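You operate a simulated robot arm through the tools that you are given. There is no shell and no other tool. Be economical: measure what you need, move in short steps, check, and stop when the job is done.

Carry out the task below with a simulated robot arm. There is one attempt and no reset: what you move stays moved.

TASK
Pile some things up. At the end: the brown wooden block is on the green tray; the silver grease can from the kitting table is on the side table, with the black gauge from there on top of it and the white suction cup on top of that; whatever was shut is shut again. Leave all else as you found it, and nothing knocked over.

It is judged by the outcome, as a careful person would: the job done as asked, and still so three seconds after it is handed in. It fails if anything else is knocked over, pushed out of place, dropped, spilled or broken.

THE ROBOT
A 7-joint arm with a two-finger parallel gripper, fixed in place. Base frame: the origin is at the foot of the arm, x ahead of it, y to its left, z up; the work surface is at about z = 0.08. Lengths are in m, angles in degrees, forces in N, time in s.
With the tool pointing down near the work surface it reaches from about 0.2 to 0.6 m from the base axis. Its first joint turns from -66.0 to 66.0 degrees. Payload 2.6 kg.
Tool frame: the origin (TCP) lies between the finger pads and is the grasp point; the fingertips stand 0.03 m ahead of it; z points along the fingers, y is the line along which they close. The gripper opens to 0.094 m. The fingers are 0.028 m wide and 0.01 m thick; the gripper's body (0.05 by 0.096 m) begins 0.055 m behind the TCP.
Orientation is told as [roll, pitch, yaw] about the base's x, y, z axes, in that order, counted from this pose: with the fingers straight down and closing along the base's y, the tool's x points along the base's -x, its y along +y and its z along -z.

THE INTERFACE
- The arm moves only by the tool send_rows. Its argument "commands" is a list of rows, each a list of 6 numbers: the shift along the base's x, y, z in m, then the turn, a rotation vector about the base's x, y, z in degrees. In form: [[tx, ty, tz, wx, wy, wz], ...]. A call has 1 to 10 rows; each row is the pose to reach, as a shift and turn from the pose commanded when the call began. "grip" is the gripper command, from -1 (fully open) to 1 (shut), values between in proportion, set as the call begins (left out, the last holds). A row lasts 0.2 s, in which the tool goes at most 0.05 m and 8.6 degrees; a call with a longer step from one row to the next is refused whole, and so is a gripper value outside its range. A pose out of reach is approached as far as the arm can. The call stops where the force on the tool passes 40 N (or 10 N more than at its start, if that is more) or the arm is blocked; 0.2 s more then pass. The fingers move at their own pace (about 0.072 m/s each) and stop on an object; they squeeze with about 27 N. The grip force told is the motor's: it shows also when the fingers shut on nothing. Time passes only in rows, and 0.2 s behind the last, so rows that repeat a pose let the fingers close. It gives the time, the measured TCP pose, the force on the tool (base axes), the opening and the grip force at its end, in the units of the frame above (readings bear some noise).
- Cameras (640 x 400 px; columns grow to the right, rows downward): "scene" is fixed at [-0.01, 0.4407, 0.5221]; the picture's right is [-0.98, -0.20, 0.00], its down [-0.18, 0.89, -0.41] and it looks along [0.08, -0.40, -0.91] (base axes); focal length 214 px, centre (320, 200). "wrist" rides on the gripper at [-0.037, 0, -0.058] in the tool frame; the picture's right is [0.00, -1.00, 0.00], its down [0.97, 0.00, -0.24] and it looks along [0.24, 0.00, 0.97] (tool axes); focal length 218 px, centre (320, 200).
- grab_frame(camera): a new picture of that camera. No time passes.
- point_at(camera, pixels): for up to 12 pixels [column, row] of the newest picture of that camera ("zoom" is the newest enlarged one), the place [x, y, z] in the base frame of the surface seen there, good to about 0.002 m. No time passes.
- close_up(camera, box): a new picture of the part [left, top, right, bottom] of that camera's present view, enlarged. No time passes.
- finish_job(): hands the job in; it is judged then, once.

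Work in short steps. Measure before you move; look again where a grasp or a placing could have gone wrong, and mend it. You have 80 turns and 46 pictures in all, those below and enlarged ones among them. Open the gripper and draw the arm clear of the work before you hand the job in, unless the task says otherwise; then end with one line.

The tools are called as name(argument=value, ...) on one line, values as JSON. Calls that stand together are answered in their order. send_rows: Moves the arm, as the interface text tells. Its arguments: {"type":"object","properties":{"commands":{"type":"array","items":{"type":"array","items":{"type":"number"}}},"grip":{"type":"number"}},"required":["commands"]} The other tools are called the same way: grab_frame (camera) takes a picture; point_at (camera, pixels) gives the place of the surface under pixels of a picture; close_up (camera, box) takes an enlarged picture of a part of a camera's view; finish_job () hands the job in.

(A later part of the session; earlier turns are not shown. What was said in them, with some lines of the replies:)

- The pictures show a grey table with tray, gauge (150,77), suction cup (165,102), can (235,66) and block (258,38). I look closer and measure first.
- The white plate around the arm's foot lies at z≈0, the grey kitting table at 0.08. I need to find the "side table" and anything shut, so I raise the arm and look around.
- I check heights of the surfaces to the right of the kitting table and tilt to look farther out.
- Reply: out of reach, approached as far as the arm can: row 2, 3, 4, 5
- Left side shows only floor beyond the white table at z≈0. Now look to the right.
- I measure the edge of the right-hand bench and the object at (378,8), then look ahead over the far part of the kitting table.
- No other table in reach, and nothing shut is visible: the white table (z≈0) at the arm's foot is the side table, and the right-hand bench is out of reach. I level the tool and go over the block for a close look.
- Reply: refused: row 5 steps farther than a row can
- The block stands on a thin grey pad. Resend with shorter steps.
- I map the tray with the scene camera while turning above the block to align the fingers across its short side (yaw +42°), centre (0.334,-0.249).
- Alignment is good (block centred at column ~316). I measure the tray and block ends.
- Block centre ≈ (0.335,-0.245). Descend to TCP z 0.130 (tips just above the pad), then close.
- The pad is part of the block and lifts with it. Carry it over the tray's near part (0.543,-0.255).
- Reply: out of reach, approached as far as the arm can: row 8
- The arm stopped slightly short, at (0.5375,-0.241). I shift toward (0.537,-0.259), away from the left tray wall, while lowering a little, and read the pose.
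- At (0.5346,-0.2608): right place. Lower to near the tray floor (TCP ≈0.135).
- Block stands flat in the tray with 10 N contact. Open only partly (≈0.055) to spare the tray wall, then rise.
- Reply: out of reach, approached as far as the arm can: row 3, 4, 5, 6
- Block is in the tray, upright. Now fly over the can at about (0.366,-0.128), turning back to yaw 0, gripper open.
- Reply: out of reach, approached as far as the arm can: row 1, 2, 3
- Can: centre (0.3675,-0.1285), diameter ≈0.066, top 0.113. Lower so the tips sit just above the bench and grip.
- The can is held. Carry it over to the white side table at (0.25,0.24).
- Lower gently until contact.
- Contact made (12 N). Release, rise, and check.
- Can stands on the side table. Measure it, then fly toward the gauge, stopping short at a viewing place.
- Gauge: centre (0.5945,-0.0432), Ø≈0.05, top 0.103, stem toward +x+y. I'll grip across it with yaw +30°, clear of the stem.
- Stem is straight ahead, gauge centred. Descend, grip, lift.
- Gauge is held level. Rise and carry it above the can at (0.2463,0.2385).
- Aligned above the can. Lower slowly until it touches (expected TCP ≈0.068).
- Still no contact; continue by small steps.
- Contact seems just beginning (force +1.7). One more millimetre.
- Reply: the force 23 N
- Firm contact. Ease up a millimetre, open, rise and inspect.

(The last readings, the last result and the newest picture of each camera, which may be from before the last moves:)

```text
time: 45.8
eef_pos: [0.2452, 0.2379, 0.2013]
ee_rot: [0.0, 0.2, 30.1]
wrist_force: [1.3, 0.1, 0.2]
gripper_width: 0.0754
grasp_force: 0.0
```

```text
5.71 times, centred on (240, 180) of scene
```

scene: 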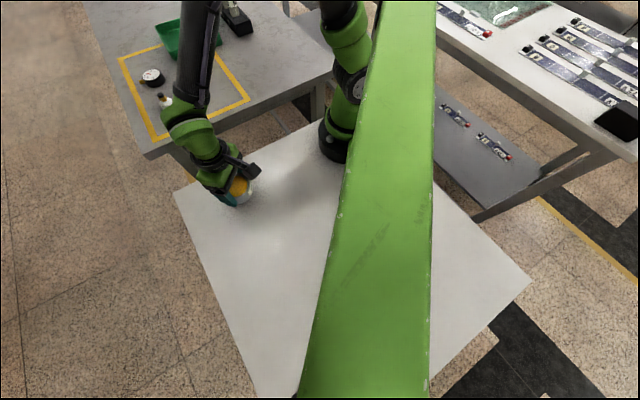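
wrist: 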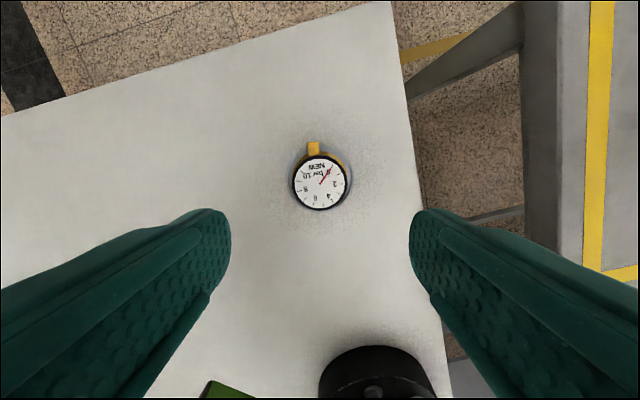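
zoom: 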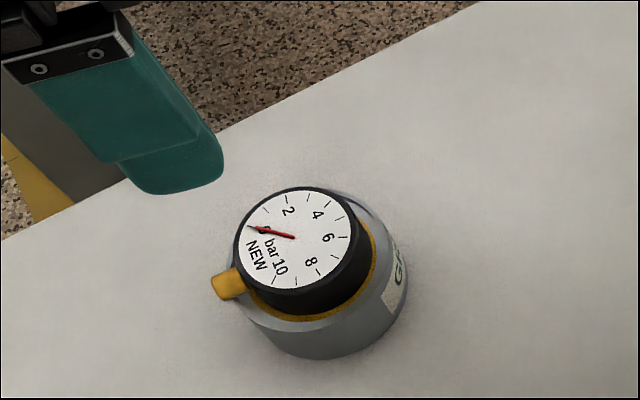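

The gauge sits level on the can. Measure its dial, then go over to the suction cup at about (0.513,0.040).

point_at(camera="wrist", pixels=[[320, 183], [298, 183], [342, 183], [320, 163], [320, 204], [290, 175], [350, 185]])

send_rows(commands=[[0.03, -0.02, 0.02, 0, 0, -6], [0.06, -0.045, 0.03, 0, 0, -12], [0.09, -0.065, 0.03, 0, 0, -18], [0.12, -0.09, 0.03, 0, 0, -24], [0.15, -0.11, 0.03, 0, 0, -30], [0.18, -0.133, 0.03, 0, 0, -30], [0.21, -0.155, 0.03, 0, 0, -30], [0.24, -0.178, 0.03, 0, 0, -30], [0.268, -0.198, 0.01, 0, 0, -30]])

grab_frame(camera="wrist")

```text
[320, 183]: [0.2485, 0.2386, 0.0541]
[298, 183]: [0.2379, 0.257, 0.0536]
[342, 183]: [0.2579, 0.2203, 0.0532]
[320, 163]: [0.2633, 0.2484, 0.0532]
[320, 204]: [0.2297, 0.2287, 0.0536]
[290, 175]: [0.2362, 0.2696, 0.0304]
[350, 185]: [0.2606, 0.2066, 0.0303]
```

```text
time: 47.8
eef_pos: [0.5149, 0.04, 0.2148]
ee_rot: [-0.2, 0.0, 0.1]
wrist_force: [0.1, -0.3, 0.0]
gripper_width: 0.0752
grasp_force: 0.1
```

```text
8 pictures are left
```

wrist: 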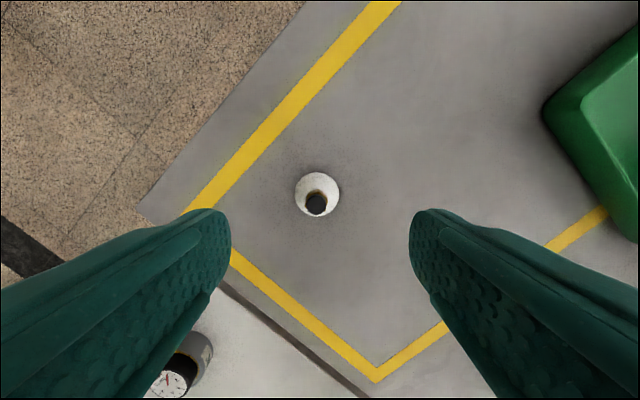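

point_at(camera="wrist", pixels=[[316, 205], [316, 197], [296, 196], [338, 196], [317, 174], [318, 183], [316, 190], [328, 207]])

close_up(camera="wrist", box=[287, 165, 347, 225])

```text
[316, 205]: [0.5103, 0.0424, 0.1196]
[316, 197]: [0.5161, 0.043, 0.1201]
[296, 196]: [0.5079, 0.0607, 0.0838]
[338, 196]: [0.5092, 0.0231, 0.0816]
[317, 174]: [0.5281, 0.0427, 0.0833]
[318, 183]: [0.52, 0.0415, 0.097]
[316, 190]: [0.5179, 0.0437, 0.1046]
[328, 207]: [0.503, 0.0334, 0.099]
```

```text
6.67 times, centred on (317, 195) of wrist
```

zoom: 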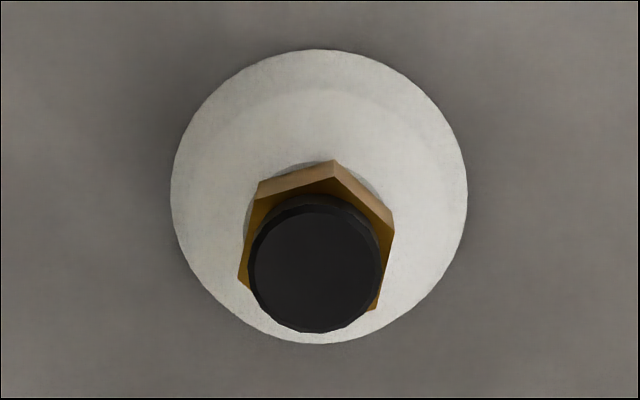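

Cup fitting at (0.512,0.0425), hex around z 0.098–0.108 with flats facing ±y. Descend to TCP 0.130 and grip the hex.

send_rows(commands=[[-0.002, 0.0025, -0.03, 0, 0, 0], [-0.002, 0.0025, -0.06, 0, 0, 0], [-0.002, 0.0025, -0.08, 0, 0, 0], [-0.002, 0.0025, -0.085, 0, 0, 0], [-0.002, 0.0025, -0.085, 0, 0, 0]])

send_rows(commands=[[0, 0, 0, 0, 0, 0], [0, 0, 0, 0, 0, 0], [0, 0, 0, 0, 0, 0], [0, 0, 0, 0, 0, 0]], grip=1)

send_rows(commands=[[0, 0, 0.01, 0, 0, 0], [0, 0, 0.03, 0, 0, 0], [0, 0, 0.05, 0, 0, 0]])

close_up(camera="scene", box=[120, 50, 210, 120])

```text
time: 49.0
eef_pos: [0.5108, 0.0426, 0.1315]
ee_rot: [-0.2, 0.2, 0.2]
wrist_force: [1.1, -0.9, -0.7]
gripper_width: 0.0753
grasp_force: 0.0
```

```text
time: 50.0
eef_pos: [0.5115, 0.0423, 0.1304]
ee_rot: [-0.1, 0.1, 0.1]
wrist_force: [0.2, -0.3, 1.1]
gripper_width: 0.0158
grasp_force: 26.8
```

```text
time: 50.8
eef_pos: [0.5117, 0.0433, 0.1798]
ee_rot: [-0.1, 0.0, 0.1]
wrist_force: [-0.7, -0.3, 0.5]
gripper_width: 0.0163
grasp_force: 27.0
```

```text
5.71 times, centred on (165, 85) of scene
```

zoom: 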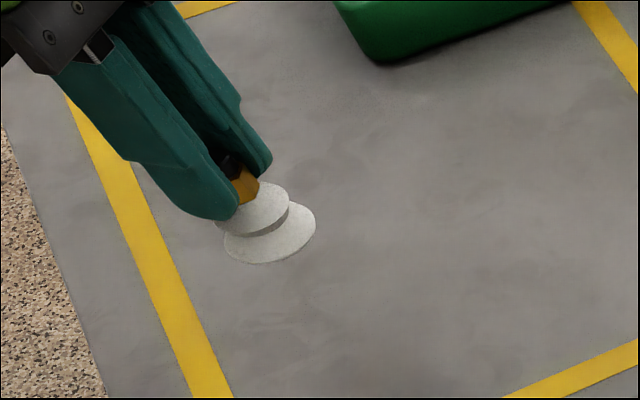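

Cup held upright. Carry to above the gauge (0.247,0.2385), stopping at TCP ≈0.13.

send_rows(commands=[[-0.02, 0.015, 0.03, 0, 0, 0], [-0.05, 0.037, 0.04, 0, 0, 0], [-0.085, 0.062, 0.04, 0, 0, 0], [-0.12, 0.088, 0.04, 0, 0, 0], [-0.155, 0.114, 0.04, 0, 0, 0], [-0.19, 0.14, 0.04, 0, 0, 0], [-0.225, 0.166, 0.03, 0, 0, 0], [-0.255, 0.187, 0.01, 0, 0, 0], [-0.2647, 0.1952, -0.02, 0, 0, 0], [-0.2647, 0.1952, -0.05, 0, 0, 0]])

send_rows(commands=[[0, 0, -0.01, 0, 0, 0], [0, 0, -0.015, 0, 0, 0], [0, 0, -0.015, 0, 0, 0]])

close_up(camera="scene", box=[200, 145, 280, 215])

```text
time: 53.0
eef_pos: [0.247, 0.2399, 0.1285]
ee_rot: [0.0, 0.1, 0.0]
wrist_force: [0.1, 0.3, 0.0]
gripper_width: 0.0162
grasp_force: 27.0
```

```text
time: 53.8
eef_pos: [0.2462, 0.2384, 0.1143]
ee_rot: [-0.2, 0.1, 0.2]
wrist_force: [-0.3, 0.0, 0.3]
gripper_width: 0.016
grasp_force: 26.7
```

```text
5.71 times, centred on (240, 180) of scene
```

zoom: 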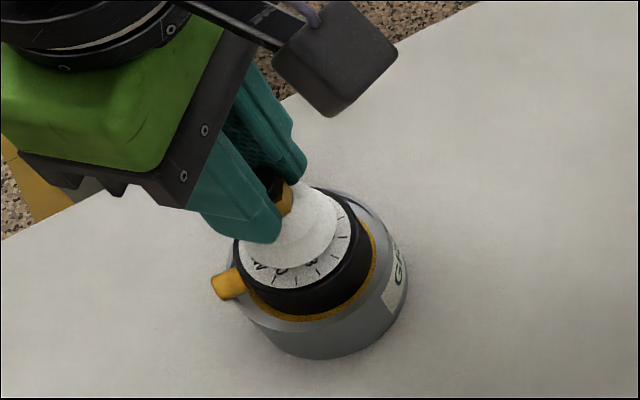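

Cup hovers centred over the dial. Lower in small steps to contact (expected ≈0.105).

send_rows(commands=[[0, 0, -0.004, 0, 0, 0], [0, 0, -0.007, 0, 0, 0], [0, 0, -0.008, 0, 0, 0], [0, 0, -0.008, 0, 0, 0]])

send_rows(commands=[[0, 0, -0.001, 0, 0, 0], [0, 0, -0.001, 0, 0, 0]])

```text
time: 54.8
eef_pos: [0.2466, 0.2389, 0.1071]
ee_rot: [-0.1, 0.1, 0.2]
wrist_force: [0.5, -0.7, -1.1]
gripper_width: 0.0163
grasp_force: 27.5
```

```text
time: 55.4
eef_pos: [0.2471, 0.2377, 0.1049]
ee_rot: [-0.1, 0.0, 0.2]
wrist_force: [0.5, 0.2, -0.6]
gripper_width: 0.0162
grasp_force: 27.1
```

send_rows(commands=[[0, 0, -0.001, 0, 0, 0], [0, 0, -0.001, 0, 0, 0]])

```text
time: 56.0
eef_pos: [0.2461, 0.2376, 0.1056]
ee_rot: [-0.1, 0.2, 0.1]
wrist_force: [-0.1, -0.1, 0.1]
gripper_width: 0.0161
grasp_force: 27.5
```

send_rows(commands=[[0, 0, -0.001, 0, 0, 0], [0, 0, -0.001, 0, 0, 0]])

```text
time: 56.6
eef_pos: [0.2463, 0.2369, 0.1041]
ee_rot: [-0.2, 0.2, 0.1]
wrist_force: [0.4, 0.2, -0.2]
gripper_width: 0.0162
grasp_force: 26.8
```

send_rows(commands=[[0, 0, -0.001, 0, 0, 0], [0, 0, -0.001, 0, 0, 0]])

```text
time: 57.2
eef_pos: [0.2483, 0.2389, 0.1044]
ee_rot: [-0.1, 0.2, 0.2]
wrist_force: [0.4, -0.5, -0.1]
gripper_width: 0.016
grasp_force: 26.9
```

send_rows(commands=[[0, 0, -0.001, 0, 0, 0], [0, 0, -0.001, 0, 0, 0]])

```text
time: 57.8
eef_pos: [0.2476, 0.2386, 0.1032]
ee_rot: [-0.1, 0.1, 0.1]
wrist_force: [1.1, -0.6, 0.8]
gripper_width: 0.0159
grasp_force: 27.1
```

close_up(camera="scene", box=[215, 155, 265, 205])

send_rows(commands=[[0, 0, -0.001, 0, 0, 0], [0, 0, -0.001, 0, 0, 0]])

```text
8.00 times, centred on (240, 180) of scene
```

zoom: 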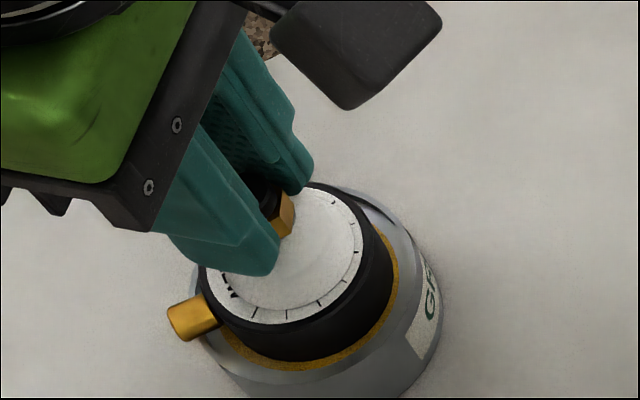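

```text
time: 58.4
eef_pos: [0.2467, 0.2382, 0.103]
ee_rot: [0.0, 0.2, 0.2]
wrist_force: [-4.1, -1.2, 14.6]
gripper_width: 0.0161
grasp_force: 26.6
```

Contact (14.6 N). Ease up a little, open only moderately, and rise.

send_rows(commands=[[0, 0, 0.0007, 0, 0, 0], [0, 0, 0.0007, 0, 0, 0]])

send_rows(commands=[[0, 0, 0, 0, 0, 0], [0, 0, 0, 0, 0, 0], [0, 0, 0, 0, 0, 0], [0, 0, 0, 0, 0, 0]], grip=-0.4)

send_rows(commands=[[0, 0, 0.015, 0, 0, 0], [0, 0, 0.05, 0, 0, 0], [0, 0, 0.09, 0, 0, 0], [0, 0, 0.13, 0, 0, 0], [0.02, -0.04, 0.14, 0, 0, 0], [0.04, -0.08, 0.15, 0, 0, 0], [0.06, -0.12, 0.16, 0, 0, 0], [0.08, -0.16, 0.16, 0, 0, 0]])

grab_frame(camera="scene")

close_up(camera="scene", box=[200, 145, 280, 215])

```text
time: 59.0
eef_pos: [0.2475, 0.2385, 0.101]
ee_rot: [-0.2, 0.1, 0.2]
wrist_force: [2.0, 0.4, 1.4]
gripper_width: 0.0161
grasp_force: 27.6
```

```text
time: 60.0
eef_pos: [0.2486, 0.2387, 0.103]
ee_rot: [0.0, 0.2, 0.1]
wrist_force: [-0.2, -0.3, 0.9]
gripper_width: 0.0659
grasp_force: 0.1
```

```text
time: 61.8
eef_pos: [0.3311, 0.076, 0.2618]
ee_rot: [-0.1, 0.3, 0.1]
wrist_force: [-1.1, -0.2, 0.6]
gripper_width: 0.066
grasp_force: 0.0
```

```text
3 pictures are left
```

scene: 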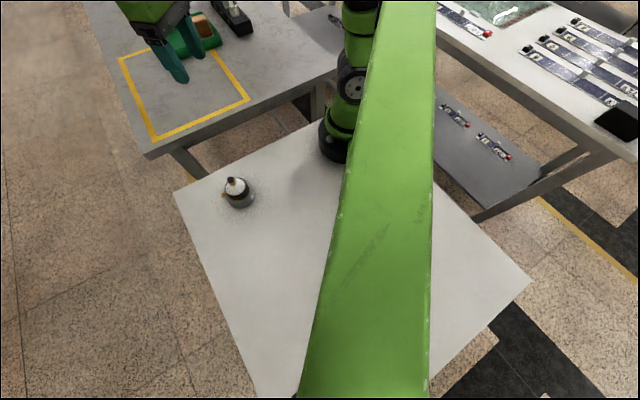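

```text
5.71 times, centred on (240, 180) of scene
```

zoom: 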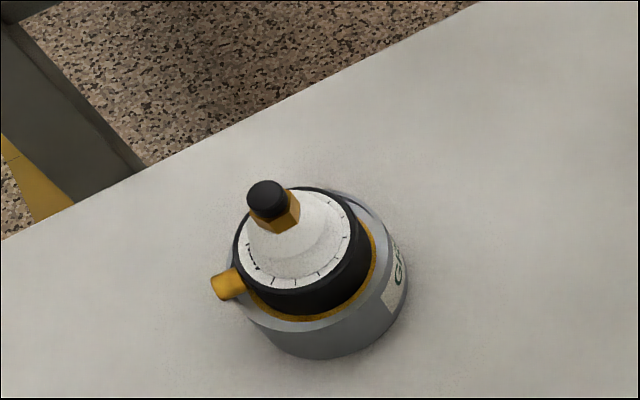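

The pile stands properly. Draw the arm up and clear, open fully, and take a last look.

send_rows(commands=[[0, -0.01, 0.04, 0, 0, 0], [0, -0.01, 0.08, 0, 0, 0], [0, -0.01, 0.11, 0, 0, 0], [0, -0.01, 0.11, 0, 0, 0]], grip=-1)

grab_frame(camera="wrist")

```text
time: 62.8
eef_pos: [0.3306, 0.0679, 0.3702]
ee_rot: [-0.1, 0.1, 0.1]
wrist_force: [-0.4, 0.4, -0.1]
gripper_width: 0.0939
grasp_force: 0.1
```

```text
1 pictures are left
```

wrist: 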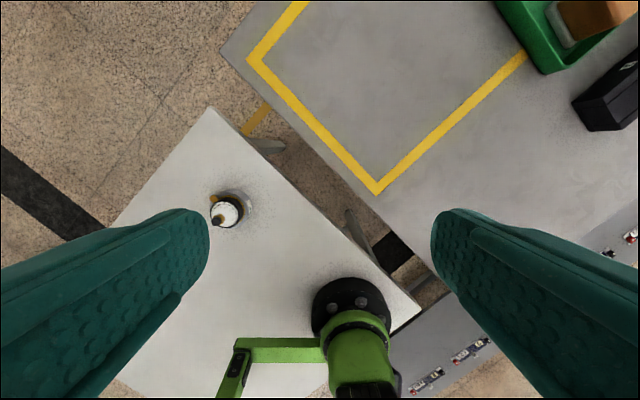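

Block in the tray, pile standing, arm clear: hand in.

finish_job()

```text
The job is handed in.
```

The brown block is on the green tray, and the grease can, gauge and suction cup are stacked in that order on the white table at the arm's foot, which I took to be the side table; I saw nothing shut to close again and nothing knocked over.
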